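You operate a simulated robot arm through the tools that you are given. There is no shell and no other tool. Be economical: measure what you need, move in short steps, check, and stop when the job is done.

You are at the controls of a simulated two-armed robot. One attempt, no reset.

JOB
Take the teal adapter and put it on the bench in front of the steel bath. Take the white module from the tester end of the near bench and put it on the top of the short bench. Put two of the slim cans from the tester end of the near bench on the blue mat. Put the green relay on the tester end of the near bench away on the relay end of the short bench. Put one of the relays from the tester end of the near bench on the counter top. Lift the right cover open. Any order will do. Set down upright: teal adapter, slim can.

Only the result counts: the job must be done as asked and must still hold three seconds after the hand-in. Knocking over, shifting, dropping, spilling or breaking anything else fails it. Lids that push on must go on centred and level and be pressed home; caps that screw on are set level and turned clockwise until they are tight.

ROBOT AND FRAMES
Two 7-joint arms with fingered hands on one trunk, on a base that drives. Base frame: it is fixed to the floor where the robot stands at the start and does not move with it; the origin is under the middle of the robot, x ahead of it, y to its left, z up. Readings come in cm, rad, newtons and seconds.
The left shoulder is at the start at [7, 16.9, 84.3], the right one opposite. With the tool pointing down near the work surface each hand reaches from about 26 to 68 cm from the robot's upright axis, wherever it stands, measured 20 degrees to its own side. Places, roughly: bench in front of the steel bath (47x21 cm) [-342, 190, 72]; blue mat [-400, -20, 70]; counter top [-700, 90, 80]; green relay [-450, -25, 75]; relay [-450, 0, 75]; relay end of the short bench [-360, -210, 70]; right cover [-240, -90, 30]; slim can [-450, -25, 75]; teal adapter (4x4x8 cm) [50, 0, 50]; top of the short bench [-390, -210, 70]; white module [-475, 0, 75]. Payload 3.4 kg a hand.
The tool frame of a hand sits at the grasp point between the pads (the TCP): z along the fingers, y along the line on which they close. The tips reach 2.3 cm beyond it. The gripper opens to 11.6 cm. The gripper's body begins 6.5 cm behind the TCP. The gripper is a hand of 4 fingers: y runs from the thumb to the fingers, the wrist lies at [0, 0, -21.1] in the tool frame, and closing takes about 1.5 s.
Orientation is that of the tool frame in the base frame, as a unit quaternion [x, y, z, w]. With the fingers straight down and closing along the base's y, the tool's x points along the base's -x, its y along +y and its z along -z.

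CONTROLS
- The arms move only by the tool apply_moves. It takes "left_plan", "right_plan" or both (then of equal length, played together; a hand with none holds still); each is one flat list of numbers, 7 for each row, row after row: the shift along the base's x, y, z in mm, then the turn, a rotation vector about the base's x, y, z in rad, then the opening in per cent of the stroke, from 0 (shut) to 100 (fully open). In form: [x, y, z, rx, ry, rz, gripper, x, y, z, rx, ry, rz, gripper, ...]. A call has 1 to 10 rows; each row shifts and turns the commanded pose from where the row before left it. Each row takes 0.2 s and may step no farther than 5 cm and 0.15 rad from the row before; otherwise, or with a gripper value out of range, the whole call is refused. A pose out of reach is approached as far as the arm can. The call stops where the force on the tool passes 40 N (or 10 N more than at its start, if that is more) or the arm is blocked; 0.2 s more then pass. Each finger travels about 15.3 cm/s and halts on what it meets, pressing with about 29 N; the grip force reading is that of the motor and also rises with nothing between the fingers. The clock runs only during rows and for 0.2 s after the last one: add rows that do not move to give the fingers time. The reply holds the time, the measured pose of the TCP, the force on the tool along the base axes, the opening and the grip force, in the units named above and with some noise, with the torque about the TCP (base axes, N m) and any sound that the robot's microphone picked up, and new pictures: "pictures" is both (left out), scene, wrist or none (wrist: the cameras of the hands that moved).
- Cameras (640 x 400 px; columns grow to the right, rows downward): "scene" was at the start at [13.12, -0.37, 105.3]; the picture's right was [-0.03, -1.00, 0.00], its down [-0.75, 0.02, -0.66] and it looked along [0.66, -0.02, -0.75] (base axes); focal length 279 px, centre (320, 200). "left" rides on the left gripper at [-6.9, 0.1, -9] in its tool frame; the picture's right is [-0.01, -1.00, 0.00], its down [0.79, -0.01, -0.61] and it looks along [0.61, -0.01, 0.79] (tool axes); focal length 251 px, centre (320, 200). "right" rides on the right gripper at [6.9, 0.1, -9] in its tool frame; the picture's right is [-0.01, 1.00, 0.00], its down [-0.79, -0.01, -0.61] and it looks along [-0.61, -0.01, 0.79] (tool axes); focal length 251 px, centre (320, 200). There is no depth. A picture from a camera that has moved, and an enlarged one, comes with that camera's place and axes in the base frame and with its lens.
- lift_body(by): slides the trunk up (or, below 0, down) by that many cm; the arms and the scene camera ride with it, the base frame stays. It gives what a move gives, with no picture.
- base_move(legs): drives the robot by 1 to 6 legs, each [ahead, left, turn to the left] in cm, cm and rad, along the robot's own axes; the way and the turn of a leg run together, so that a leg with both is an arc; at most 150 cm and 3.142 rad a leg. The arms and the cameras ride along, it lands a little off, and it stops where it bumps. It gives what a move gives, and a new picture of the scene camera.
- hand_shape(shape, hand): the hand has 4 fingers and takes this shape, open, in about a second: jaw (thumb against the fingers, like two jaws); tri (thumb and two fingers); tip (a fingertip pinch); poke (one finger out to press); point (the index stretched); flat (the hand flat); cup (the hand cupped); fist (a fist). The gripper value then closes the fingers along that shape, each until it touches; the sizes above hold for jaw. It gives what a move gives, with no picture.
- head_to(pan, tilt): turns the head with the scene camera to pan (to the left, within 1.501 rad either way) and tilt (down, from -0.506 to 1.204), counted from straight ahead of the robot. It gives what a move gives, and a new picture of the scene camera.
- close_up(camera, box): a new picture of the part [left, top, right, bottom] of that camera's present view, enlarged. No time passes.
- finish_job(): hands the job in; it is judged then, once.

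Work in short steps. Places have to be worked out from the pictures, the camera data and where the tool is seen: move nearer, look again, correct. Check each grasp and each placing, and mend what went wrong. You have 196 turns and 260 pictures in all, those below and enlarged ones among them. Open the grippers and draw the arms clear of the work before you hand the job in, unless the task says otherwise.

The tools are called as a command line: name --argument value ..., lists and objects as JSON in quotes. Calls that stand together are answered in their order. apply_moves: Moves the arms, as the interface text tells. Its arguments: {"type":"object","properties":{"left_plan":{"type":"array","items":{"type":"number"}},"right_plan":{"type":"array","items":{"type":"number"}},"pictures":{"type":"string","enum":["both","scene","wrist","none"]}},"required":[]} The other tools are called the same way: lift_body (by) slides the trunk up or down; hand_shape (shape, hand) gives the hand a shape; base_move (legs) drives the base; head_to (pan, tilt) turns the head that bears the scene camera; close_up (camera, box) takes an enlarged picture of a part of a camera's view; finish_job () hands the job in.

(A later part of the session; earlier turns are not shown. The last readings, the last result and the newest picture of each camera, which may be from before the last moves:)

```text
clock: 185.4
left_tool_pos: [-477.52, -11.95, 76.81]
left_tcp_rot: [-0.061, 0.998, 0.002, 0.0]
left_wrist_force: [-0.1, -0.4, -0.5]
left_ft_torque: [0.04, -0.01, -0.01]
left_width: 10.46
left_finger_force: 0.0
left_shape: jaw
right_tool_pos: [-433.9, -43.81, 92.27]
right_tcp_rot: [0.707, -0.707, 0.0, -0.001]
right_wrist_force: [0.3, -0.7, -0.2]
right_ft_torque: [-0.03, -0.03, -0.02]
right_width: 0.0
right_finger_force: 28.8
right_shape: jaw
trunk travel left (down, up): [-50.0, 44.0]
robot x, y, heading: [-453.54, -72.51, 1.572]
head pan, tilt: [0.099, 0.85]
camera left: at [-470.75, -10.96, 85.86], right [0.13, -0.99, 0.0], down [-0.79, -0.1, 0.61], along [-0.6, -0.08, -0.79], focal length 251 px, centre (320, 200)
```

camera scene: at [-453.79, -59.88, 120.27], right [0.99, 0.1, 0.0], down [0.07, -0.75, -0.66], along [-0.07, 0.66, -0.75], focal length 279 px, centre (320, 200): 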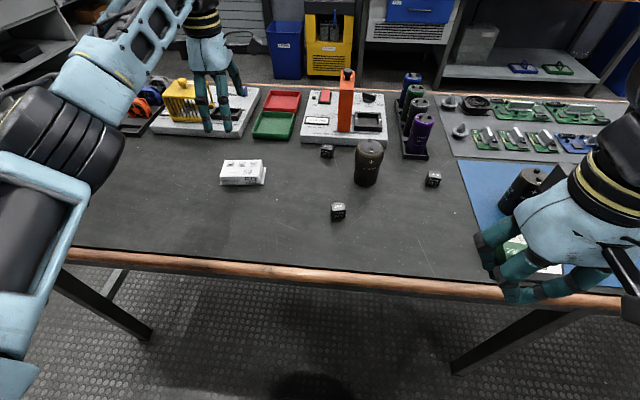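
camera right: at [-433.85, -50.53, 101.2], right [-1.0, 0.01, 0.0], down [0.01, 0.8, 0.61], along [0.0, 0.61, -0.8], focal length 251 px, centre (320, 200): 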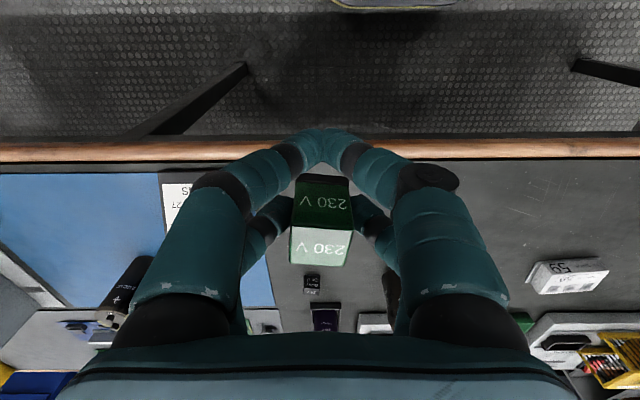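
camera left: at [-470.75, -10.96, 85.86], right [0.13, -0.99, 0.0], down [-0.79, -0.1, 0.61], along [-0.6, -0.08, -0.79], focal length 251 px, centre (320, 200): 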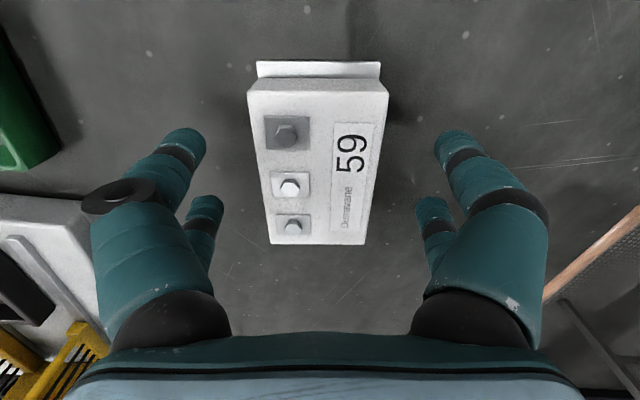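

Nicely between the fingers. I go down 12 mm more, close, and lift.

apply_moves --left_plan '[0, 0, -12, 0, 0, 0, 90, 0, 0, 0, 0, 0, 0, 90, 0, 0, 0, 0, 0, 0, 60, 0, 0, 0, 0, 0, 0, 30, 0, 0, 0, 0, 0, 0, 0, 0, 0, 0, 0, 0, 0, 0, 0, 0, 0, 0, 0, 0, 0, 0, 0, 30, 0, 0, 0, 0, 0, 0, 40, 0, 0, 0, 0, 0, 0, 0, 0, 0, 0, 0]' --pictures "both"

```text
clock: 187.6
left_tool_pos: [-477.43, -11.93, 82.68]
left_tcp_rot: [-0.061, 0.998, 0.0, -0.001]
left_wrist_force: [0.3, -0.3, -2.3]
left_ft_torque: [0.0, -0.03, 0.01]
left_width: 5.29
left_finger_force: 28.5
left_shape: jaw
right_tool_pos: [-433.96, -43.77, 92.14]
right_tcp_rot: [-0.707, 0.708, -0.001, 0.0]
right_wrist_force: [-0.6, 0.9, -0.2]
right_ft_torque: [-0.01, 0.0, -0.03]
right_width: 0.0
right_finger_force: 29.1
right_shape: jaw
trunk travel left (down, up): [-50.0, 44.0]
robot x, y, heading: [-453.74, -72.7, 1.568]
head pan, tilt: [0.099, 0.85]
camera scene: at [-453.95, -59.79, 120.26], right [0.99, 0.1, 0.0], down [0.08, -0.75, -0.66], along [-0.07, 0.66, -0.75], focal length 279 px, centre (320, 200)
camera left: at [-470.62, -10.96, 91.69], right [0.13, -0.99, 0.0], down [-0.79, -0.1, 0.61], along [-0.6, -0.08, -0.79], focal length 251 px, centre (320, 200)
```

scene: 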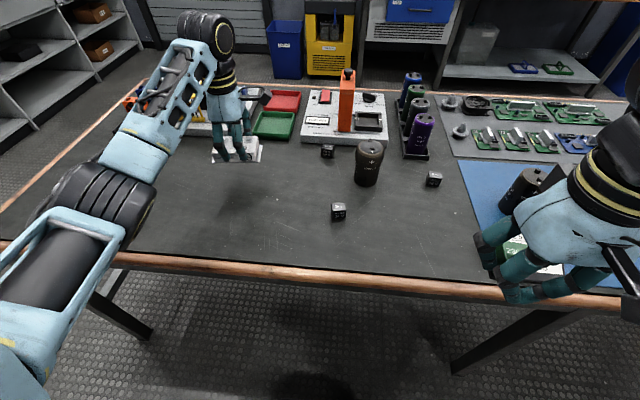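
left: 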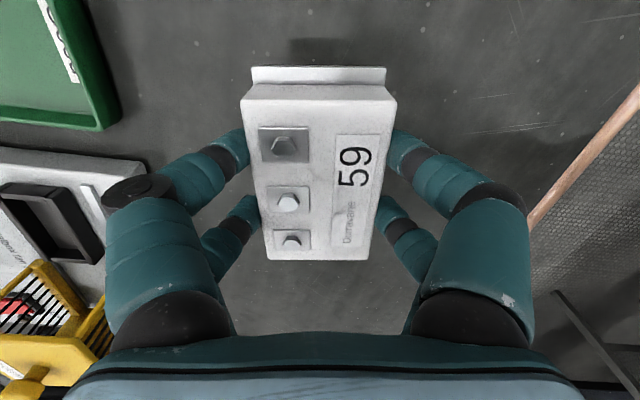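

Module held. I lift and draw the left hand in, back away from the table, and turn to face the short bench to the south.

apply_moves --left_plan '[0, 0, 45, 0, 0, 0, 0, 0, 0, 45, 0, 0, 0, 0, 0, -40, 0, 0, 0, 0, 0, 0, -40, 0, 0, 0, 0, 0, 0, -40, 0, 0, 0, 0, 0, 0, -40, 0, 0, 0, 0, 0, 0, -40, 0, 0, 0, 0, 0, 0, -30, 0, 0, 0, 0, 0]' --pictures "none"

base_move --legs '[[-28, 0, 0]]'

head_to --pan -1.5 --tilt 0.5

```text
clock: 189.4
left_tool_pos: [-477.57, -34.71, 91.55]
left_tcp_rot: [-0.061, 0.998, 0.0, 0.0]
left_wrist_force: [-0.4, 0.4, -3.7]
left_ft_torque: [0.01, -0.01, 0.01]
left_width: 5.2
left_finger_force: 28.5
left_shape: jaw
right_tool_pos: [-433.97, -43.73, 92.22]
right_tcp_rot: [0.707, -0.707, 0.0, 0.0]
right_wrist_force: [1.2, -0.4, -0.6]
right_ft_torque: [0.02, -0.01, 0.0]
right_width: 0.03
right_finger_force: 28.5
right_shape: jaw
trunk travel left (down, up): [-50.0, 44.0]
robot x, y, heading: [-453.24, -72.56, 1.569]
head pan, tilt: [0.099, 0.85]
```

```text
clock: 191.4
left_tool_pos: [-477.69, -63.47, 91.58]
left_tcp_rot: [-0.063, 0.998, 0.0, 0.0]
left_wrist_force: [0.4, -0.1, -3.0]
left_ft_torque: [-0.03, -0.03, 0.03]
left_width: 5.23
left_finger_force: 28.4
left_shape: jaw
right_tool_pos: [-434.03, -72.31, 92.33]
right_tcp_rot: [0.709, -0.705, -0.001, 0.001]
right_wrist_force: [-0.3, -0.1, -0.1]
right_ft_torque: [-0.02, 0.0, -0.02]
right_width: 0.0
right_finger_force: 28.6
right_shape: jaw
trunk travel left (down, up): [-50.0, 44.0]
robot x, y, heading: [-453.51, -100.92, 1.575]
head pan, tilt: [0.099, 0.85]
camera scene: at [-453.9, -88.63, 120.27], right [0.99, 0.1, 0.0], down [0.08, -0.75, -0.66], along [-0.07, 0.66, -0.75], focal length 279 px, centre (320, 200)
```

scene: 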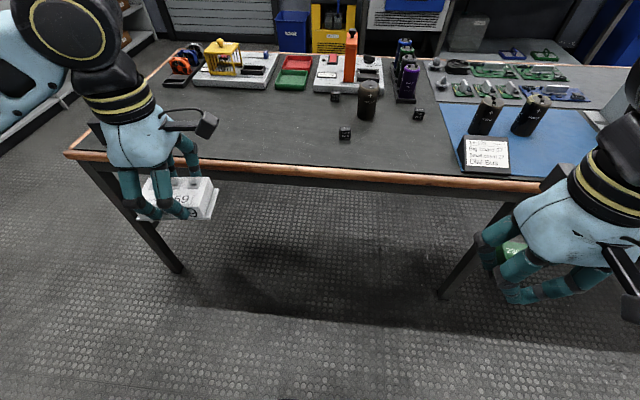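

```text
clock: 193.1
left_tool_pos: [-477.71, -63.46, 91.66]
left_tcp_rot: [-0.063, 0.998, 0.001, 0.0]
left_wrist_force: [-0.6, 0.0, -3.7]
left_ft_torque: [-0.03, -0.07, 0.01]
left_width: 5.21
left_finger_force: 28.7
left_shape: jaw
right_tool_pos: [-433.97, -72.26, 92.26]
right_tcp_rot: [0.709, -0.706, 0.0, 0.001]
right_wrist_force: [0.8, 0.2, 0.5]
right_ft_torque: [0.01, 0.0, 0.04]
right_width: 0.01
right_finger_force: 29.2
right_shape: jaw
trunk travel left (down, up): [-50.0, 44.0]
robot x, y, heading: [-453.47, -101.31, 1.578]
head pan, tilt: [-1.499, 0.499]
camera scene: at [-444.02, -95.65, 123.27], right [0.08, -1.0, 0.0], down [-0.48, -0.04, -0.88], along [0.88, 0.07, -0.48], focal length 279 px, centre (320, 200)
```

scene: 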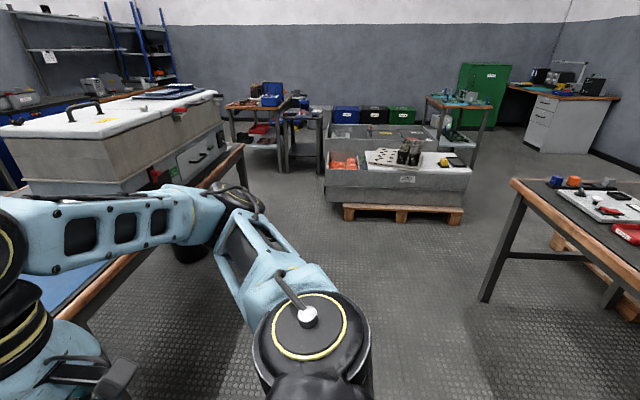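

The short bench's end is at about [-322,-175]. I turn right about to face -y here in the corridor and look at its top.

base_move --legs '[[0, 0, -3.141], [0, 30, 0]]'

head_to --pan 0.35 --tilt 0.6

```text
clock: 202.5
left_tool_pos: [-399.8, -139.53, 91.57]
left_tcp_rot: [0.998, 0.058, 0.0, 0.0]
left_wrist_force: [-0.3, 0.8, -3.9]
left_ft_torque: [-0.02, 0.04, 0.01]
left_width: 5.15
left_finger_force: 29.6
left_shape: jaw
right_tool_pos: [-443.36, -130.23, 92.32]
right_tcp_rot: [0.709, 0.705, 0.001, -0.001]
right_wrist_force: [0.2, 0.2, -1.1]
right_ft_torque: [0.0, 0.02, -0.02]
right_width: 0.0
right_finger_force: 29.0
right_shape: jaw
trunk travel left (down, up): [-50.0, 44.0]
robot x, y, heading: [-423.92, -101.46, -1.58]
head pan, tilt: [-1.499, 0.499]
camera scene: at [-432.57, -107.22, 123.28], right [-0.07, 1.0, 0.0], down [0.48, 0.03, -0.88], along [-0.88, -0.06, -0.48], focal length 279 px, centre (320, 200)
```

scene: 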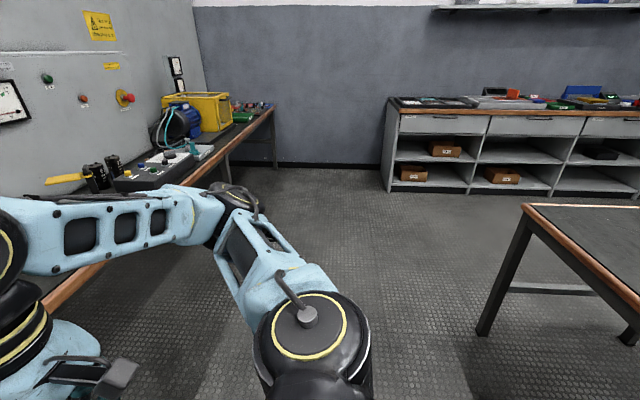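

```text
clock: 204.3
left_tool_pos: [-399.82, -139.4, 91.68]
left_tcp_rot: [0.998, 0.056, 0.0, 0.0]
left_wrist_force: [0.1, 0.3, -2.4]
left_ft_torque: [-0.01, -0.01, 0.0]
left_width: 5.13
left_finger_force: 29.2
left_shape: jaw
right_tool_pos: [-443.47, -130.27, 92.13]
right_tcp_rot: [0.709, 0.705, 0.001, -0.001]
right_wrist_force: [-1.0, 0.9, -1.1]
right_ft_torque: [-0.01, -0.02, 0.01]
right_width: 0.0
right_finger_force: 29.2
right_shape: jaw
trunk travel left (down, up): [-50.0, 44.0]
robot x, y, heading: [-423.78, -101.53, -1.578]
head pan, tilt: [0.351, 0.6]
camera scene: at [-420.56, -114.94, 122.36], right [-0.94, -0.34, 0.0], down [-0.19, 0.53, -0.82], along [0.28, -0.78, -0.57], focal length 279 px, centre (320, 200)
```

scene: 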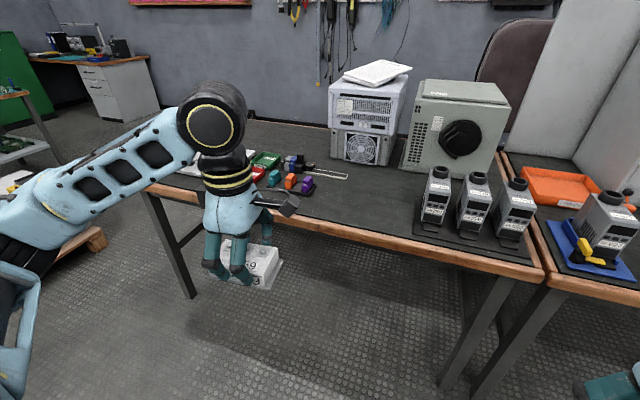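

The short bench is before me, with coloured relays at its left (east) end and free space in the middle. I enlarge that.

close_up --camera "scene" --box '[150, 110, 420, 270]'

```text
2.37 times, centred on (285, 190) of scene
camera zoom: at [-420.56, -114.94, 122.36], right [-0.94, -0.34, 0.0], down [-0.19, 0.53, -0.82], along [0.28, -0.78, -0.57], focal length 660 px, centre (403, 224)
```

zoom: 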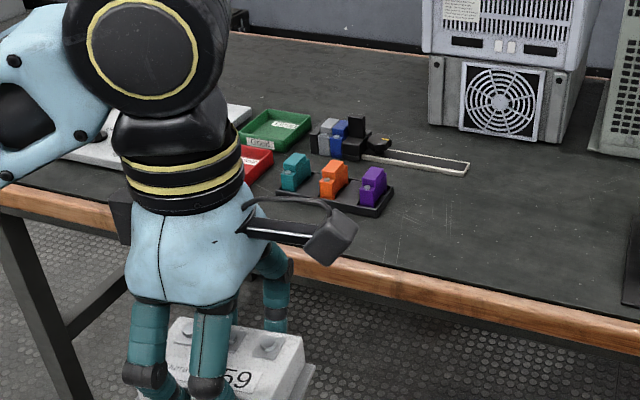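

I drive 36 cm ahead to the bench; the module will go down near [-401,-189].

base_move --legs '[[36, 0, 0]]'

head_to --pan 0.2 --tilt 0.9

```text
clock: 206.6
left_tool_pos: [-399.72, -175.55, 91.61]
left_tcp_rot: [0.998, 0.062, -0.001, 0.0]
left_wrist_force: [-0.4, -0.3, -3.5]
left_ft_torque: [0.02, 0.02, 0.02]
left_width: 5.15
left_finger_force: 28.9
left_shape: jaw
right_tool_pos: [-443.27, -166.62, 92.28]
right_tcp_rot: [0.706, 0.708, 0.001, -0.001]
right_wrist_force: [-0.4, 0.3, -0.1]
right_ft_torque: [0.02, 0.02, -0.01]
right_width: 0.0
right_finger_force: 28.6
right_shape: jaw
trunk travel left (down, up): [-50.0, 44.0]
robot x, y, heading: [-423.53, -137.58, -1.567]
head pan, tilt: [0.351, 0.6]
camera scene: at [-420.51, -151.19, 122.35], right [-0.94, -0.35, 0.0], down [-0.2, 0.53, -0.82], along [0.29, -0.77, -0.57], focal length 279 px, centre (320, 200)
```

scene: 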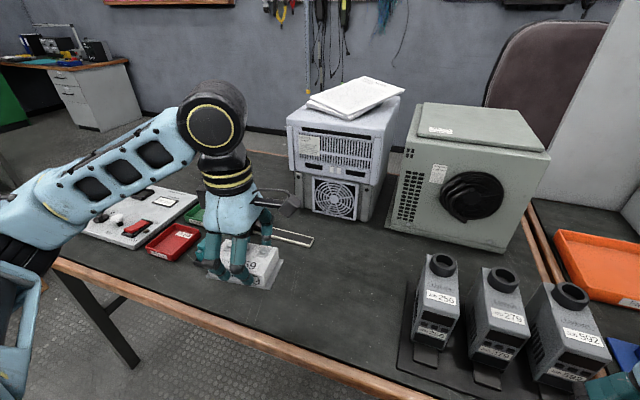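

```text
clock: 207.4
left_tool_pos: [-399.53, -175.48, 91.52]
left_tcp_rot: [0.998, 0.061, 0.0, 0.0]
left_wrist_force: [-0.9, 0.7, -3.2]
left_ft_torque: [0.02, 0.0, 0.0]
left_width: 5.14
left_finger_force: 28.7
left_shape: jaw
right_tool_pos: [-443.36, -166.37, 92.22]
right_tcp_rot: [0.707, 0.707, -0.001, 0.001]
right_wrist_force: [-0.4, 0.2, -0.6]
right_ft_torque: [0.01, 0.01, -0.01]
right_width: 0.0
right_finger_force: 28.2
right_shape: jaw
trunk travel left (down, up): [-50.0, 44.0]
robot x, y, heading: [-424.07, -137.56, -1.571]
head pan, tilt: [0.201, 0.901]
camera scene: at [-422.04, -150.22, 119.89], right [-0.98, -0.2, 0.0], down [-0.16, 0.77, -0.62], along [0.13, -0.61, -0.78], focal length 279 px, centre (320, 200)
```

scene: 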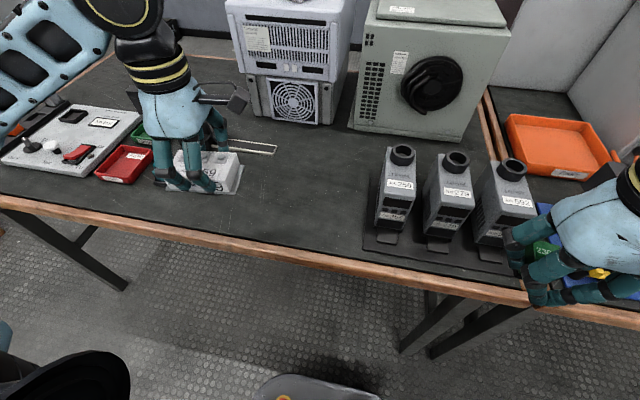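

I move the module over the free spot [-405,-188] and lower near the surface.

apply_moves --left_plan '[-14, -32, 0, 0, 0, 0, 0, -14, -31, 0, 0, 0, 0, 0, -14, -31, 0, 0, 0, 0, 0, -13, -31, 0, 0, 0, 0, 0, 0, 0, -40, 0, 0, 0, 0, 0, 0, -40, 0, 0, 0, 0, 0, 0, -40, 0, 0, 0, 0, 0, 0, -20, 0, 0, 0, 0, 0, 0, 0, 0, 0, 0, 0]' --pictures "both"

```text
clock: 209.4
left_tool_pos: [-404.96, -188.11, 77.47]
left_tcp_rot: [0.998, 0.062, 0.0, 0.001]
left_wrist_force: [0.8, 0.6, -3.0]
left_ft_torque: [0.03, 0.02, -0.02]
left_width: 5.11
left_finger_force: 29.0
left_shape: jaw
right_tool_pos: [-443.32, -166.6, 92.24]
right_tcp_rot: [0.706, 0.708, 0.0, 0.0]
right_wrist_force: [0.0, 1.1, 0.5]
right_ft_torque: [0.01, 0.08, 0.02]
right_width: 0.0
right_finger_force: 28.9
right_shape: jaw
trunk travel left (down, up): [-50.0, 44.0]
robot x, y, heading: [-423.73, -137.68, -1.567]
head pan, tilt: [0.201, 0.901]
camera scene: at [-422.06, -150.24, 119.88], right [-0.98, -0.2, 0.0], down [-0.16, 0.77, -0.62], along [0.13, -0.61, -0.78], focal length 279 px, centre (320, 200)
camera left: at [-411.79, -188.97, 86.61], right [-0.13, 0.99, 0.0], down [0.79, 0.1, 0.61], along [0.6, 0.08, -0.79], focal length 251 px, centre (320, 200)
```

scene: 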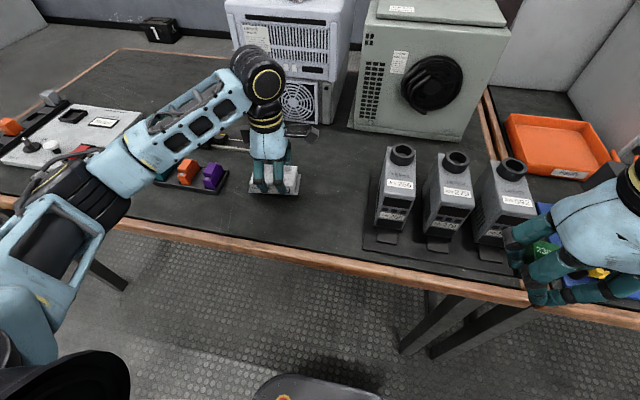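
left: 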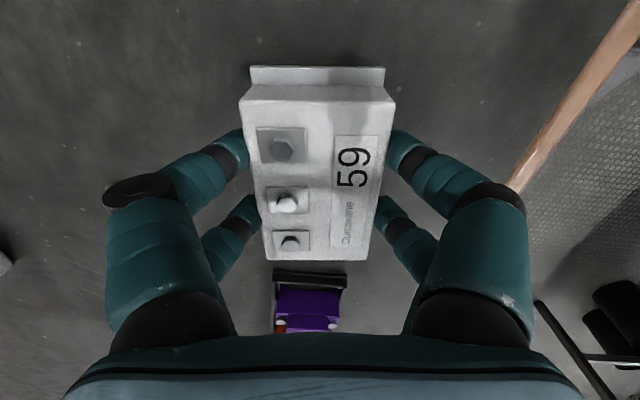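

Clear on all sides. I lower until contact.

apply_moves --left_plan '[0, 0, -10, 0, 0, 0, 0, 0, 0, -8, 0, 0, 0, 0, 0, 0, -6, 0, 0, 0, 0, 0, 0, -5, 0, 0, 0, 0, 0, 0, 0, 0, 0, 0, 0]' --pictures "none"

```text
clock: 210.4
left_tool_pos: [-404.87, -188.1, 75.47]
left_tcp_rot: [0.998, 0.062, -0.002, 0.007]
left_wrist_force: [1.5, 6.5, 22.8]
left_ft_torque: [0.35, -0.04, -0.01]
left_width: 5.14
left_finger_force: 29.0
left_shape: jaw
right_tool_pos: [-443.39, -166.22, 92.37]
right_tcp_rot: [0.706, 0.709, -0.001, 0.001]
right_wrist_force: [-0.2, -0.7, -0.6]
right_ft_torque: [0.0, 0.03, 0.0]
right_width: 0.0
right_finger_force: 28.1
right_shape: jaw
trunk travel left (down, up): [-50.0, 44.0]
robot x, y, heading: [-424.15, -137.95, -1.566]
head pan, tilt: [0.201, 0.901]
stopped in row 5 (left hand): the force on the tool passed its limit at 44 N (the readings are from after the stop); the commanded pose is now the measured one
```

Contact at TCP z 75.5. I ease up, open and lift away.

apply_moves --left_plan '[0, 0, 1, 0, 0, 0, 0, 0, 0, 0, 0, 0, 0, 30, 0, 0, 0, 0, 0, 0, 60, 0, 0, 0, 0, 0, 0, 80, 0, 0, 0, 0, 0, 0, 80, 0, 0, 40, 0, 0, 0, 80, 0, 0, 45, 0, 0, 0, 80, 0, 0, 45, 0, 0, 0, 100, 0, 0, 30, 0, 0, 0, 100, 0, 40, 0, 0, 0, 0, 100]' --pictures "both"

```text
clock: 212.6
left_tool_pos: [-404.93, -183.94, 91.2]
left_tcp_rot: [0.998, 0.063, -0.001, 0.005]
left_wrist_force: [0.3, -0.6, 0.6]
left_ft_torque: [0.01, 0.03, 0.02]
left_width: 11.59
left_finger_force: 0.1
left_shape: jaw
right_tool_pos: [-443.17, -166.33, 92.3]
right_tcp_rot: [0.706, 0.708, 0.0, 0.0]
right_wrist_force: [1.3, 0.2, 0.4]
right_ft_torque: [0.0, 0.01, -0.01]
right_width: 0.01
right_finger_force: 29.0
right_shape: jaw
trunk travel left (down, up): [-50.0, 44.0]
robot x, y, heading: [-423.76, -137.68, -1.566]
head pan, tilt: [0.201, 0.901]
camera scene: at [-421.98, -150.08, 119.9], right [-0.98, -0.2, 0.0], down [-0.16, 0.77, -0.62], along [0.12, -0.61, -0.78], focal length 279 px, centre (320, 200)
camera left: at [-411.69, -184.77, 100.25], right [-0.13, 0.99, -0.01], down [0.79, 0.11, 0.6], along [0.6, 0.07, -0.8], focal length 251 px, centre (320, 200)
```

scene: 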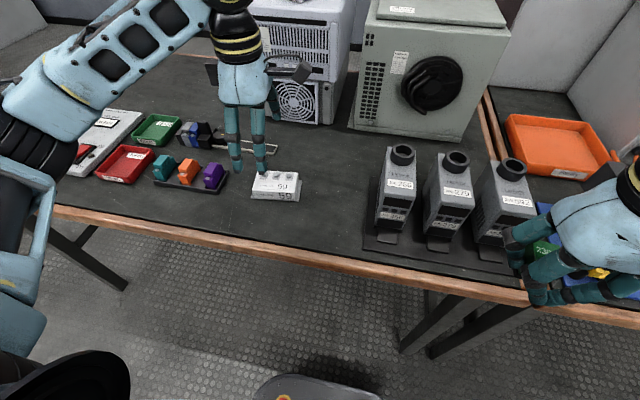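
left: 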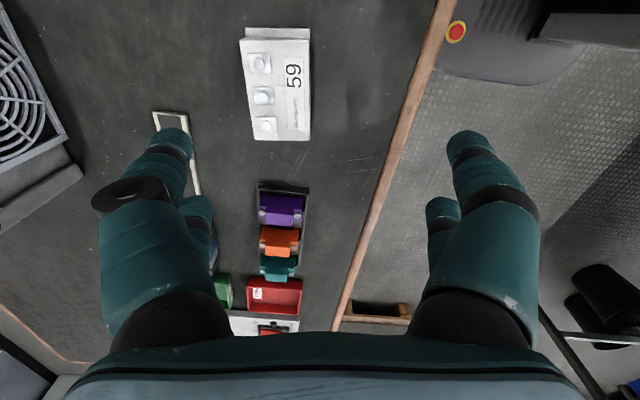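

The module is set down well. Next the green relay goes to the relay end: I pull the left hand back and slide the base east (my left) 45 cm, then look.

apply_moves --left_plan '[0, 40, 20, 0, 0, 0, 100, 0, 40, 20, 0, 0, 0, 100, 0, 40, 0, 0, 0, 0, 100]' --right_plan '[0, 0, 20, 0, 0, 0, 0, 0, 0, 20, 0, 0, 0, 0, 0, 0, 20, 0, 0, 0, 0]' --pictures "none"

base_move --legs '[[0, 45, 0]]'

head_to --pan 0 --tilt 0.85

```text
clock: 213.4
left_tool_pos: [-404.87, -172.04, 95.28]
left_tcp_rot: [0.998, 0.063, -0.002, 0.005]
left_wrist_force: [-0.3, 1.0, 0.3]
left_ft_torque: [-0.01, 0.01, 0.0]
left_width: 11.6
left_finger_force: 0.1
left_shape: jaw
right_tool_pos: [-443.14, -166.37, 98.29]
right_tcp_rot: [0.706, 0.708, 0.001, -0.001]
right_wrist_force: [0.9, -0.2, -0.5]
right_ft_torque: [0.0, 0.0, 0.01]
right_width: 0.0
right_finger_force: 29.1
right_shape: jaw
trunk travel left (down, up): [-50.0, 44.0]
robot x, y, heading: [-424.19, -137.74, -1.57]
head pan, tilt: [0.201, 0.901]
```

```text
clock: 216.1
left_tool_pos: [-360.2, -172.11, 95.37]
left_tcp_rot: [0.998, 0.062, -0.001, 0.004]
left_wrist_force: [-0.8, -0.2, 0.3]
left_ft_torque: [0.0, 0.02, 0.04]
left_width: 11.6
left_finger_force: 0.2
left_shape: jaw
right_tool_pos: [-398.46, -166.39, 98.18]
right_tcp_rot: [0.706, 0.708, -0.001, -0.001]
right_wrist_force: [-0.6, 0.2, -0.2]
right_ft_torque: [-0.01, 0.0, -0.02]
right_width: 0.0
right_finger_force: 29.4
right_shape: jaw
trunk travel left (down, up): [-50.0, 44.0]
robot x, y, heading: [-378.86, -137.54, -1.566]
head pan, tilt: [0.201, 0.901]
camera scene: at [-377.3, -150.09, 119.88], right [-0.98, -0.2, 0.0], down [-0.16, 0.77, -0.62], along [0.13, -0.61, -0.78], focal length 279 px, centre (320, 200)
```

scene: 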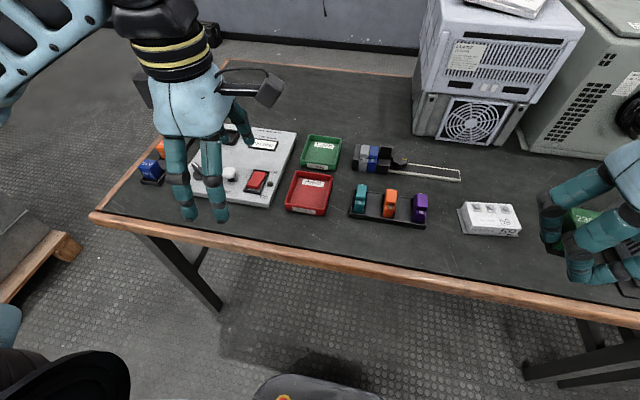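

```text
clock: 216.9
left_tool_pos: [-360.25, -172.13, 95.45]
left_tcp_rot: [0.998, 0.063, -0.002, 0.004]
left_wrist_force: [0.6, 1.2, 0.3]
left_ft_torque: [0.01, 0.02, 0.01]
left_width: 11.57
left_finger_force: 0.1
left_shape: jaw
right_tool_pos: [-398.47, -166.32, 98.22]
right_tcp_rot: [0.706, 0.708, 0.001, -0.001]
right_wrist_force: [-0.6, 0.3, -0.6]
right_ft_torque: [-0.01, 0.02, 0.0]
right_width: 0.01
right_finger_force: 29.0
right_shape: jaw
trunk travel left (down, up): [-50.0, 44.0]
robot x, y, heading: [-379.56, -137.5, -1.565]
head pan, tilt: [0.0, 0.85]
camera scene: at [-378.84, -150.51, 120.27], right [-1.0, 0.0, 0.0], down [0.0, 0.75, -0.66], along [0.0, -0.66, -0.75], focal length 279 px, centre (320, 200)
```

scene: 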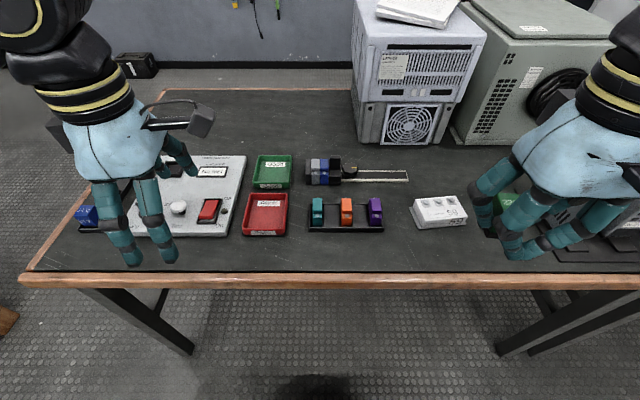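

The relay end spans roughly x -325…-395; a free strip lies in front of the red tray and rack at about [-374,-180]. I slide 12 cm east and move the right hand above it.

base_move --legs '[[0, 13, 0]]'

apply_moves --right_plan '[28, -29, 0, 0, 0, 0, 0, 28, -29, 0, 0, 0, 0, 0, 28, -29, 0, 0, 0, 0, 0, 28, -29, 0, 0, 0, 0, 0, 0, 0, -45, 0, 0, 0, 0, 0, 0, -45, 0, 0, 0, 0, 0, 0, -45, 0, 0, 0, 0, 0, 0, -45, 0, 0, 0, 0, 0, 0, 0, 0, 0, 0, 0]' --pictures "both"

```text
clock: 218.1
left_tool_pos: [-347.23, -171.94, 95.21]
left_tcp_rot: [0.998, 0.063, -0.001, 0.004]
left_wrist_force: [0.3, -0.5, -0.3]
left_ft_torque: [0.01, 0.02, -0.02]
left_width: 11.56
left_finger_force: 0.0
left_shape: jaw
right_tool_pos: [-385.55, -166.4, 98.3]
right_tcp_rot: [0.706, 0.708, 0.0, 0.0]
right_wrist_force: [0.1, 0.4, -1.0]
right_ft_torque: [0.01, 0.0, 0.01]
right_width: 0.0
right_finger_force: 28.9
right_shape: jaw
trunk travel left (down, up): [-50.0, 44.0]
robot x, y, heading: [-366.35, -137.29, -1.568]
head pan, tilt: [0.0, 0.85]
camera scene: at [-365.82, -150.47, 120.27], right [-1.0, 0.0, 0.0], down [0.0, 0.75, -0.66], along [0.0, -0.66, -0.75], focal length 279 px, centre (320, 200)
```

scene: 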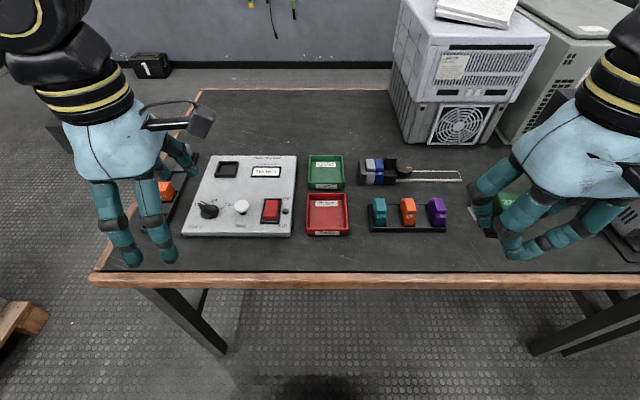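

```text
clock: 220.1
left_tool_pos: [-347.23, -172.01, 95.33]
left_tcp_rot: [0.998, 0.063, -0.002, 0.005]
left_wrist_force: [0.0, -0.7, 1.1]
left_ft_torque: [0.02, -0.04, 0.02]
left_width: 11.62
left_finger_force: 0.1
left_shape: jaw
right_tool_pos: [-374.5, -177.57, 80.03]
right_tcp_rot: [0.706, 0.709, 0.0, 0.0]
right_wrist_force: [0.2, -0.1, -1.4]
right_ft_torque: [0.04, 0.01, -0.01]
right_width: 0.01
right_finger_force: 28.7
right_shape: jaw
trunk travel left (down, up): [-50.0, 44.0]
robot x, y, heading: [-365.99, -137.57, -1.568]
head pan, tilt: [0.0, 0.85]
camera scene: at [-365.84, -150.45, 120.28], right [-1.0, 0.0, 0.0], down [0.0, 0.75, -0.66], along [0.0, -0.66, -0.75], focal length 279 px, centre (320, 200)
camera right: at [-374.37, -170.68, 89.08], right [1.0, -0.01, 0.0], down [0.0, -0.8, 0.61], along [0.0, -0.61, -0.8], focal length 251 px, centre (320, 200)
```

scene: 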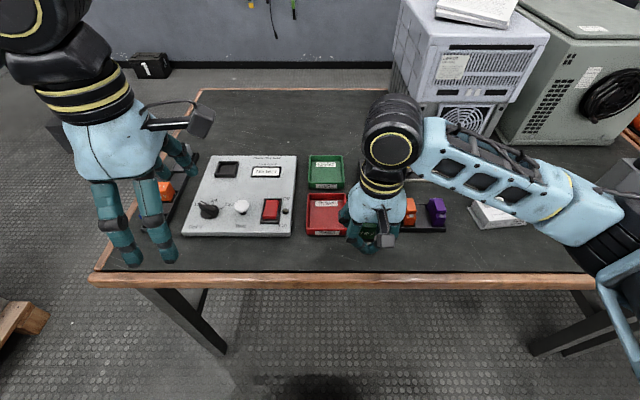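
right: 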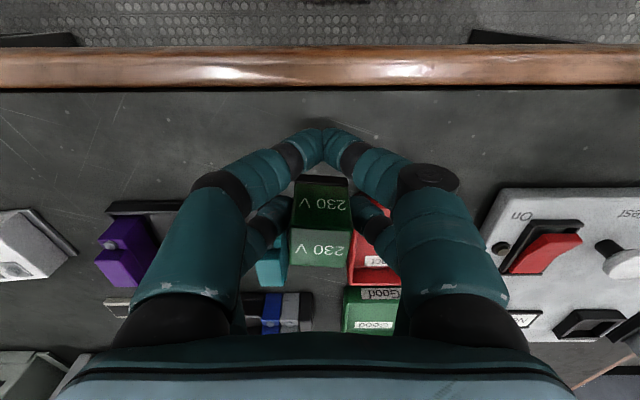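

Clear to the rack and tray behind. I lower to contact (about z 75.2).

apply_moves --right_plan '[0, 0, -30, 0, 0, 0, 0, 0, 0, -12, 0, 0, 0, 0, 0, 0, -5, 0, 0, 0, 0, 0, 0, -3, 0, 0, 0, 0, 0, 0, 0, 0, 0, 0, 0]' --pictures "wrist"

```text
clock: 221.3
left_tool_pos: [-347.2, -171.89, 95.26]
left_tcp_rot: [0.998, 0.063, -0.001, 0.004]
left_wrist_force: [-0.2, 0.2, -1.3]
left_ft_torque: [0.0, -0.01, 0.0]
left_width: 11.6
left_finger_force: 0.0
left_shape: jaw
right_tool_pos: [-374.34, -177.88, 75.17]
right_tcp_rot: [0.706, 0.708, 0.0, 0.0]
right_wrist_force: [0.5, 0.2, 5.5]
right_ft_torque: [-0.12, 0.06, -0.02]
right_width: 0.01
right_finger_force: 28.9
right_shape: jaw
trunk travel left (down, up): [-50.0, 44.0]
robot x, y, heading: [-365.85, -137.52, -1.572]
head pan, tilt: [0.0, 0.85]
camera right: at [-374.26, -170.89, 84.18], right [1.0, -0.01, 0.0], down [0.0, -0.79, 0.61], along [0.0, -0.61, -0.79], focal length 251 px, centre (320, 200)
```

right: 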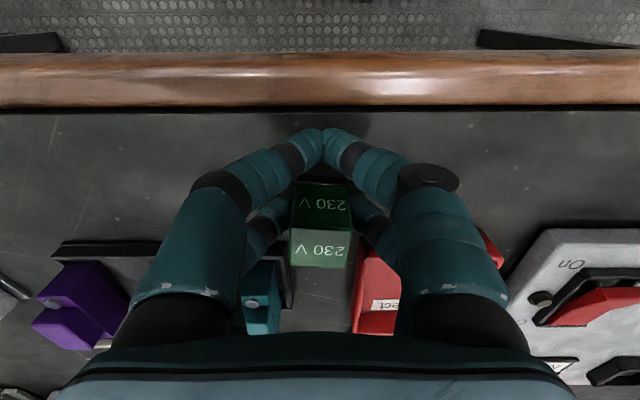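

Contact (5.5 N). I open only to 45 % and lift straight up.

apply_moves --right_plan '[0, 0, 0, 0, 0, 0, 15, 0, 0, 0, 0, 0, 0, 30, 0, 0, 0, 0, 0, 0, 45, 0, 0, 0, 0, 0, 0, 45, 0, 0, 30, 0, 0, 0, 45, 0, 0, 45, 0, 0, 0, 45, 0, 0, 45, 0, 0, 0, 60, 0, 0, 45, 0, 0, 0, 100, 0, 30, 0, 0, 0, 0, 100]' --pictures "both"

```text
clock: 223.3
left_tool_pos: [-347.22, -171.94, 95.33]
left_tcp_rot: [0.998, 0.064, -0.002, 0.005]
left_wrist_force: [-0.1, 0.4, 0.6]
left_ft_torque: [-0.02, 0.01, 0.02]
left_width: 11.61
left_finger_force: 0.0
left_shape: jaw
right_tool_pos: [-374.38, -174.55, 91.68]
right_tcp_rot: [0.706, 0.708, 0.0, 0.0]
right_wrist_force: [-0.4, 0.3, 1.0]
right_ft_torque: [-0.03, -0.03, -0.02]
right_width: 11.6
right_finger_force: 0.0
right_shape: jaw
trunk travel left (down, up): [-50.0, 44.0]
robot x, y, heading: [-366.38, -137.39, -1.565]
head pan, tilt: [0.0, 0.85]
camera scene: at [-365.9, -150.42, 120.28], right [-1.0, 0.0, 0.0], down [0.0, 0.75, -0.66], along [0.0, -0.66, -0.75], focal length 279 px, centre (320, 200)
camera right: at [-374.24, -167.61, 100.64], right [1.0, -0.01, 0.0], down [0.0, -0.79, 0.61], along [0.0, -0.61, -0.79], focal length 251 px, centre (320, 200)
```

scene: 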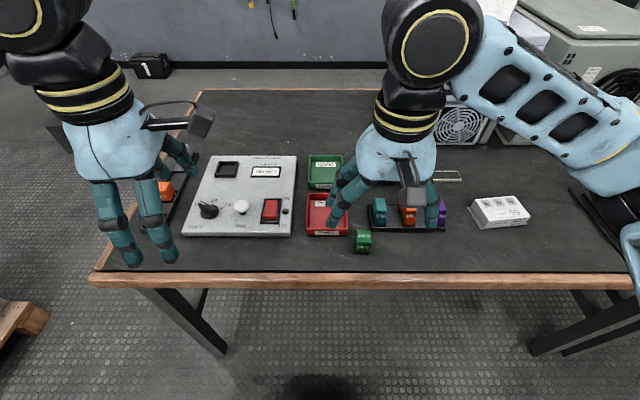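
right: 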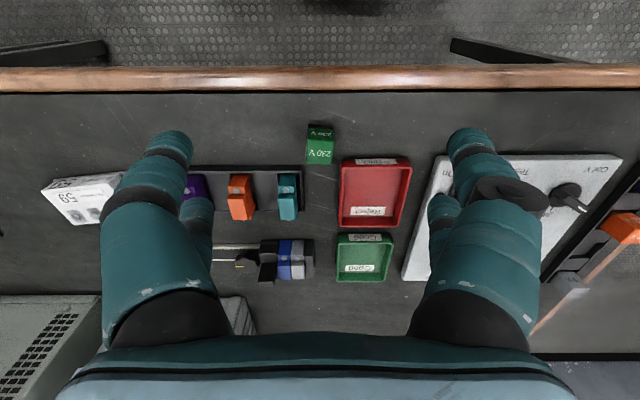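

The green relay stands on the relay end. Next the right cover near [-240,-90,30]: I raise the arms, back off, turn to face +x and look.

base_move --legs '[[-35, 0, 0], [0, 0, 1.567]]'

head_to --pan 0 --tilt 0.55

```text
clock: 229.4
left_tool_pos: [-331.54, -84.16, 95.32]
left_tcp_rot: [0.665, 0.747, 0.002, 0.003]
left_wrist_force: [0.1, -0.8, 0.3]
left_ft_torque: [0.04, 0.01, -0.02]
left_width: 11.6
left_finger_force: 0.0
left_shape: jaw
right_tool_pos: [-329.27, -111.27, 91.54]
right_tcp_rot: [0.004, 1.0, 0.0, 0.001]
right_wrist_force: [1.1, 0.3, -0.5]
right_ft_torque: [0.03, 0.03, -0.01]
right_width: 11.6
right_finger_force: 0.0
right_shape: jaw
trunk travel left (down, up): [-50.0, 44.0]
robot x, y, heading: [-366.0, -102.86, -0.012]
head pan, tilt: [0.0, 0.85]
camera scene: at [-353.11, -102.98, 120.27], right [-0.01, -1.0, 0.0], down [-0.75, 0.01, -0.66], along [0.66, 0.0, -0.75], focal length 279 px, centre (320, 200)
```

scene: 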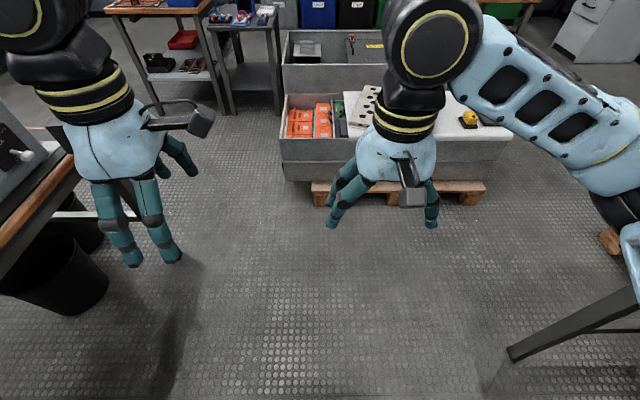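

```text
clock: 230.2
left_tool_pos: [-331.5, -84.23, 95.27]
left_tcp_rot: [0.665, 0.747, 0.002, 0.004]
left_wrist_force: [-0.6, -0.6, 0.1]
left_ft_torque: [0.0, -0.02, 0.02]
left_width: 11.6
left_finger_force: 0.0
left_shape: jaw
right_tool_pos: [-329.25, -111.25, 91.63]
right_tcp_rot: [0.004, 1.0, -0.001, -0.001]
right_wrist_force: [0.2, 0.0, 0.0]
right_ft_torque: [0.0, -0.02, -0.03]
right_width: 11.59
right_finger_force: 0.0
right_shape: jaw
trunk travel left (down, up): [-50.0, 44.0]
robot x, y, heading: [-366.18, -102.9, -0.004]
head pan, tilt: [0.0, 0.55]
camera scene: at [-351.95, -103.0, 122.81], right [-0.01, -1.0, 0.0], down [-0.52, 0.0, -0.85], along [0.85, -0.01, -0.52], focal length 279 px, centre (320, 200)
```

scene: 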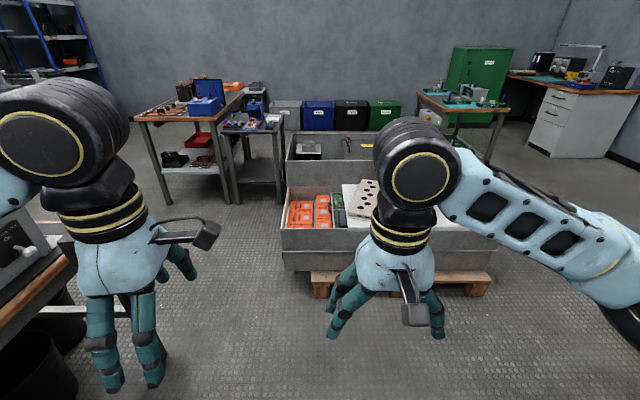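

I enlarge the crate on the pallet ahead.

close_up --camera "scene" --box '[270, 110, 510, 300]'

```text
2.11 times, centred on (390, 205) of scene
camera zoom: at [-351.95, -103.0, 122.81], right [-0.01, -1.0, 0.0], down [-0.52, 0.0, -0.85], along [0.85, -0.01, -0.52], focal length 586 px, centre (173, 190)
```

zoom: 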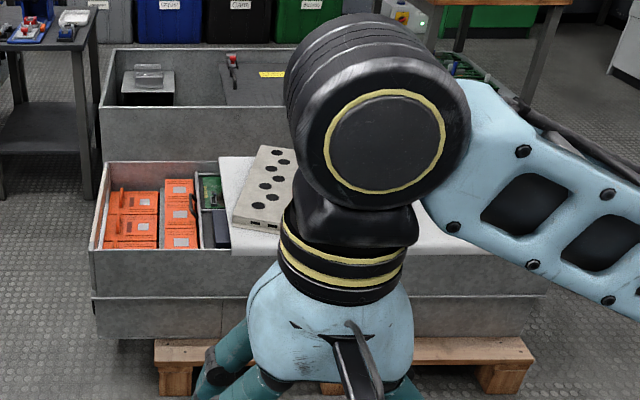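

The right hand hides much of it. I drive closer and look down at the crate.

base_move --legs '[[45, 0, 0]]'

apply_moves --right_plan '[-10, -45, 0, 0, 0, 0, 100, -10, -45, 0, 0, 0, 0, 100, 0, -45, 0, 0, 0, 0, 100, 0, -45, 0, 0, 0, 0, 100]' --pictures "scene"

```text
clock: 232.9
left_tool_pos: [-286.57, -84.27, 95.35]
left_tcp_rot: [0.664, 0.748, 0.002, 0.003]
left_wrist_force: [-0.1, 0.6, -0.4]
left_ft_torque: [0.02, -0.02, 0.01]
left_width: 11.61
left_finger_force: 0.1
left_shape: jaw
right_tool_pos: [-284.18, -111.34, 91.6]
right_tcp_rot: [0.001, 1.0, -0.001, 0.0]
right_wrist_force: [-0.3, -0.2, -0.3]
right_ft_torque: [0.03, 0.0, -0.03]
right_width: 11.61
right_finger_force: 0.1
right_shape: jaw
trunk travel left (down, up): [-50.0, 44.0]
robot x, y, heading: [-321.46, -102.65, -0.004]
head pan, tilt: [0.0, 0.55]
camera scene: at [-306.95, -103.16, 122.81], right [0.0, -1.0, 0.0], down [-0.52, 0.0, -0.85], along [0.85, 0.0, -0.52], focal length 279 px, centre (320, 200)
```

scene: 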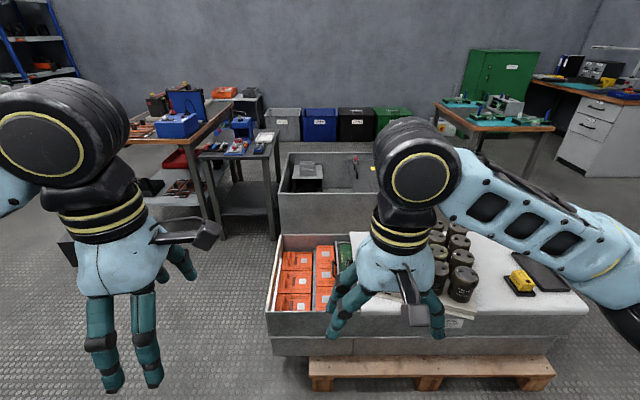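

```text
clock: 233.9
left_tool_pos: [-286.68, -84.42, 95.39]
left_tcp_rot: [0.663, 0.748, 0.002, 0.003]
left_wrist_force: [0.0, 0.1, -0.3]
left_ft_torque: [-0.02, 0.02, -0.02]
left_width: 11.62
left_finger_force: 0.0
left_shape: jaw
right_tool_pos: [-286.21, -129.34, 91.45]
right_tcp_rot: [0.001, 1.0, 0.0, 0.0]
right_wrist_force: [0.3, -0.9, -0.1]
right_ft_torque: [0.05, 0.01, 0.0]
right_width: 11.6
right_finger_force: 0.1
right_shape: jaw
trunk travel left (down, up): [-50.0, 44.0]
robot x, y, heading: [-321.48, -102.86, 0.002]
head pan, tilt: [0.0, 0.55]
camera scene: at [-307.07, -103.26, 122.83], right [0.0, -1.0, 0.0], down [-0.52, 0.0, -0.85], along [0.85, 0.0, -0.52], focal length 279 px, centre (320, 200)
```

scene: 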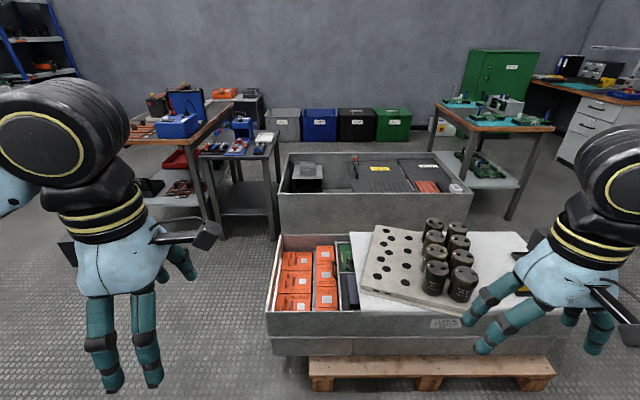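

I enlarge the crate's front and its left end.

close_up --camera "scene" --box '[250, 220, 490, 400]'

close_up --camera "scene" --box '[260, 130, 500, 260]'

```text
2.22 times, centred on (370, 310) of scene
camera zoom: at [-307.07, -103.26, 122.83], right [0.0, -1.0, 0.0], down [-0.52, 0.0, -0.85], along [0.85, 0.0, -0.52], focal length 619 px, centre (209, -44)
```

zoom: 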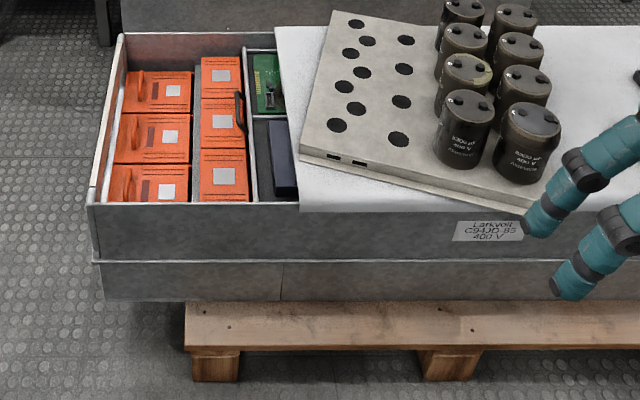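

```text
2.67 times, centred on (380, 195) of scene
camera zoom: at [-307.07, -103.26, 122.83], right [0.0, -1.0, 0.0], down [-0.52, 0.0, -0.85], along [0.85, 0.0, -0.52], focal length 743 px, centre (160, 213)
```

zoom: 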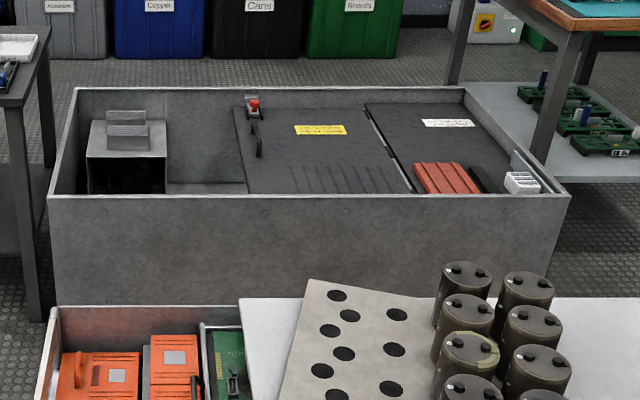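

I check with the left wrist camera, which hangs near the crate's left end.

close_up --camera "left" --box '[0, 0, 640, 400]'

close_up --camera "right" --box '[0, 0, 640, 400]'

head_to --pan 0.7 --tilt 0.6

```text
1.00 times, centred on (320, 200) of left (not enlarged: the box is as wide or as high as the picture)
camera zoom: at [-285.93, -91.14, 104.37], right [-0.99, -0.13, -0.01], down [-0.11, 0.79, 0.6], along [-0.07, 0.6, -0.8], focal length 251 px, centre (320, 200)
```

zoom: 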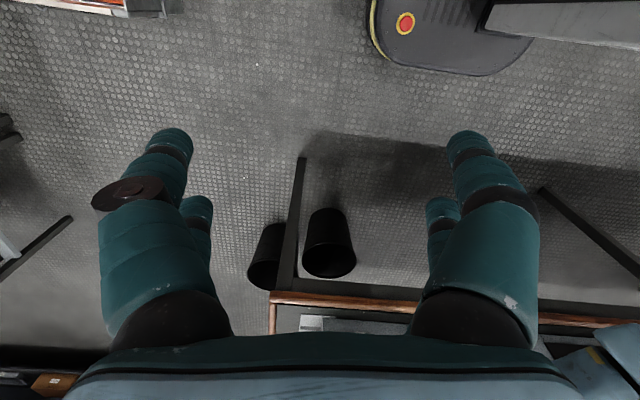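

```text
1.00 times, centred on (320, 200) of right (not enlarged: the box is as wide or as high as the picture)
camera zoom: at [-293.05, -129.21, 100.5], right [0.01, 1.0, 0.0], down [0.8, -0.01, 0.61], along [0.61, -0.01, -0.8], focal length 251 px, centre (320, 200)
```

zoom: 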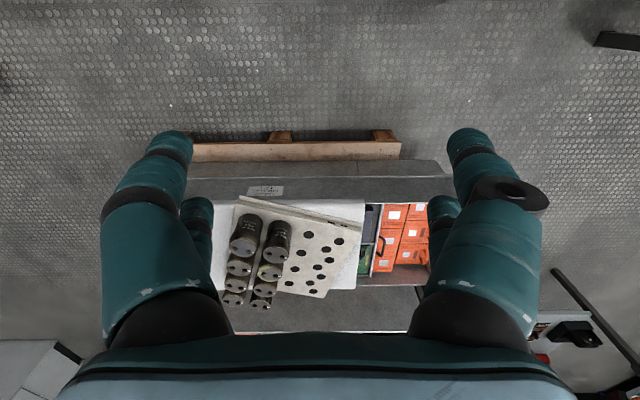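

```text
clock: 235.0
left_tool_pos: [-286.62, -84.2, 95.35]
left_tcp_rot: [0.664, 0.748, 0.003, 0.005]
left_wrist_force: [0.1, 0.1, -0.3]
left_ft_torque: [0.0, 0.02, 0.01]
left_width: 11.61
left_finger_force: 0.0
left_shape: jaw
right_tool_pos: [-286.1, -129.16, 91.51]
right_tcp_rot: [0.002, 1.0, 0.0, 0.0]
right_wrist_force: [-0.7, -0.2, 0.4]
right_ft_torque: [0.03, 0.03, -0.01]
right_width: 11.6
right_finger_force: 0.1
right_shape: jaw
trunk travel left (down, up): [-50.0, 44.0]
robot x, y, heading: [-321.24, -102.87, -0.003]
head pan, tilt: [0.7, 0.6]
camera scene: at [-309.19, -97.46, 122.36], right [0.64, -0.77, 0.0], down [-0.43, -0.36, -0.83], along [0.63, 0.53, -0.56], focal length 279 px, centre (320, 200)
```

scene: 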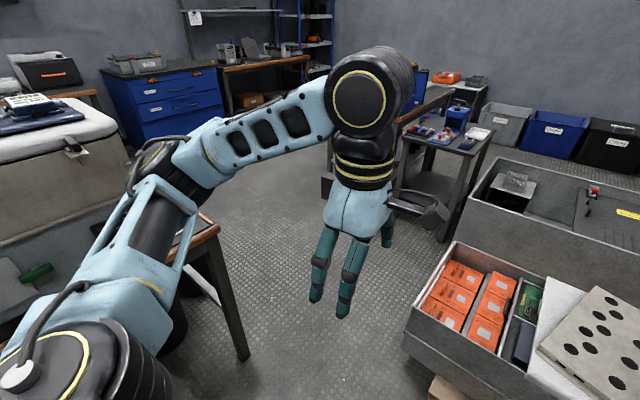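

The place [-240,-90,30] falls on the near-left part of this crate. I move 25 cm closer and look straight down on it.

base_move --legs '[[25, 0, 0]]'

head_to --pan 0.1 --tilt 1.0

```text
clock: 236.8
left_tool_pos: [-261.2, -84.42, 95.26]
left_tcp_rot: [0.664, 0.748, 0.002, 0.003]
left_wrist_force: [0.7, 0.7, 0.3]
left_ft_torque: [-0.01, -0.03, 0.02]
left_width: 11.61
left_finger_force: 0.1
left_shape: jaw
right_tool_pos: [-260.8, -129.38, 91.47]
right_tcp_rot: [0.001, 1.0, 0.0, -0.001]
right_wrist_force: [-0.3, 0.4, 0.7]
right_ft_torque: [0.01, 0.04, 0.0]
right_width: 11.63
right_finger_force: 0.0
right_shape: jaw
trunk travel left (down, up): [-50.0, 44.0]
robot x, y, heading: [-296.05, -103.09, -0.003]
head pan, tilt: [0.7, 0.6]
camera scene: at [-283.86, -97.55, 122.36], right [0.64, -0.77, 0.0], down [-0.43, -0.36, -0.82], along [0.63, 0.53, -0.57], focal length 279 px, centre (320, 200)
```

scene: 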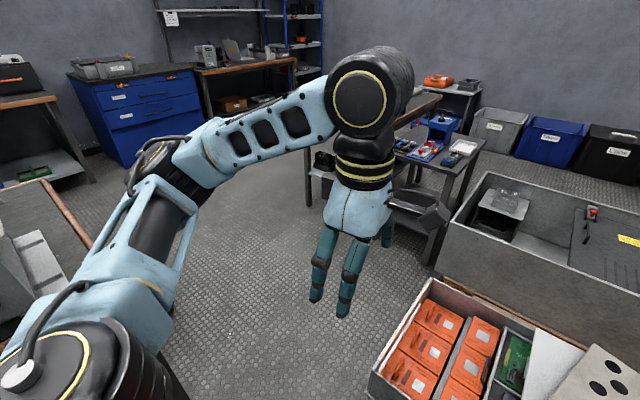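

```text
clock: 237.8
left_tool_pos: [-261.36, -84.3, 95.33]
left_tcp_rot: [0.664, 0.748, 0.002, 0.004]
left_wrist_force: [0.7, 0.1, -0.3]
left_ft_torque: [0.0, 0.03, -0.02]
left_width: 11.58
left_finger_force: 0.0
left_shape: jaw
right_tool_pos: [-260.99, -129.32, 91.57]
right_tcp_rot: [0.002, 1.0, 0.0, 0.0]
right_wrist_force: [-0.1, -0.4, -0.1]
right_ft_torque: [0.03, -0.02, 0.02]
right_width: 11.59
right_finger_force: 0.1
right_shape: jaw
trunk travel left (down, up): [-50.0, 44.0]
robot x, y, heading: [-295.71, -102.98, -0.0]
head pan, tilt: [0.099, 1.0]
camera scene: at [-283.76, -102.55, 119.17], right [0.1, -1.0, 0.0], down [-0.84, -0.08, -0.54], along [0.54, 0.05, -0.84], focal length 279 px, centre (320, 200)
```

scene: 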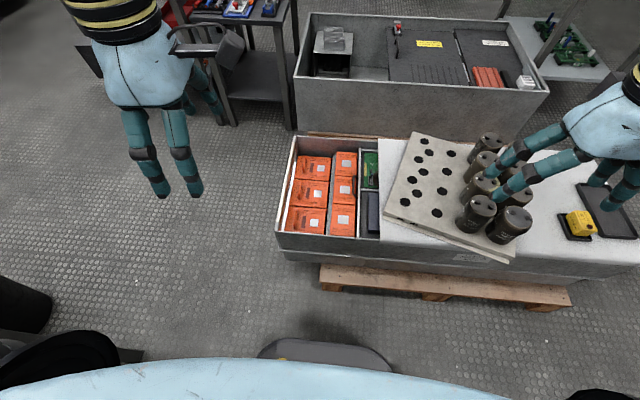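

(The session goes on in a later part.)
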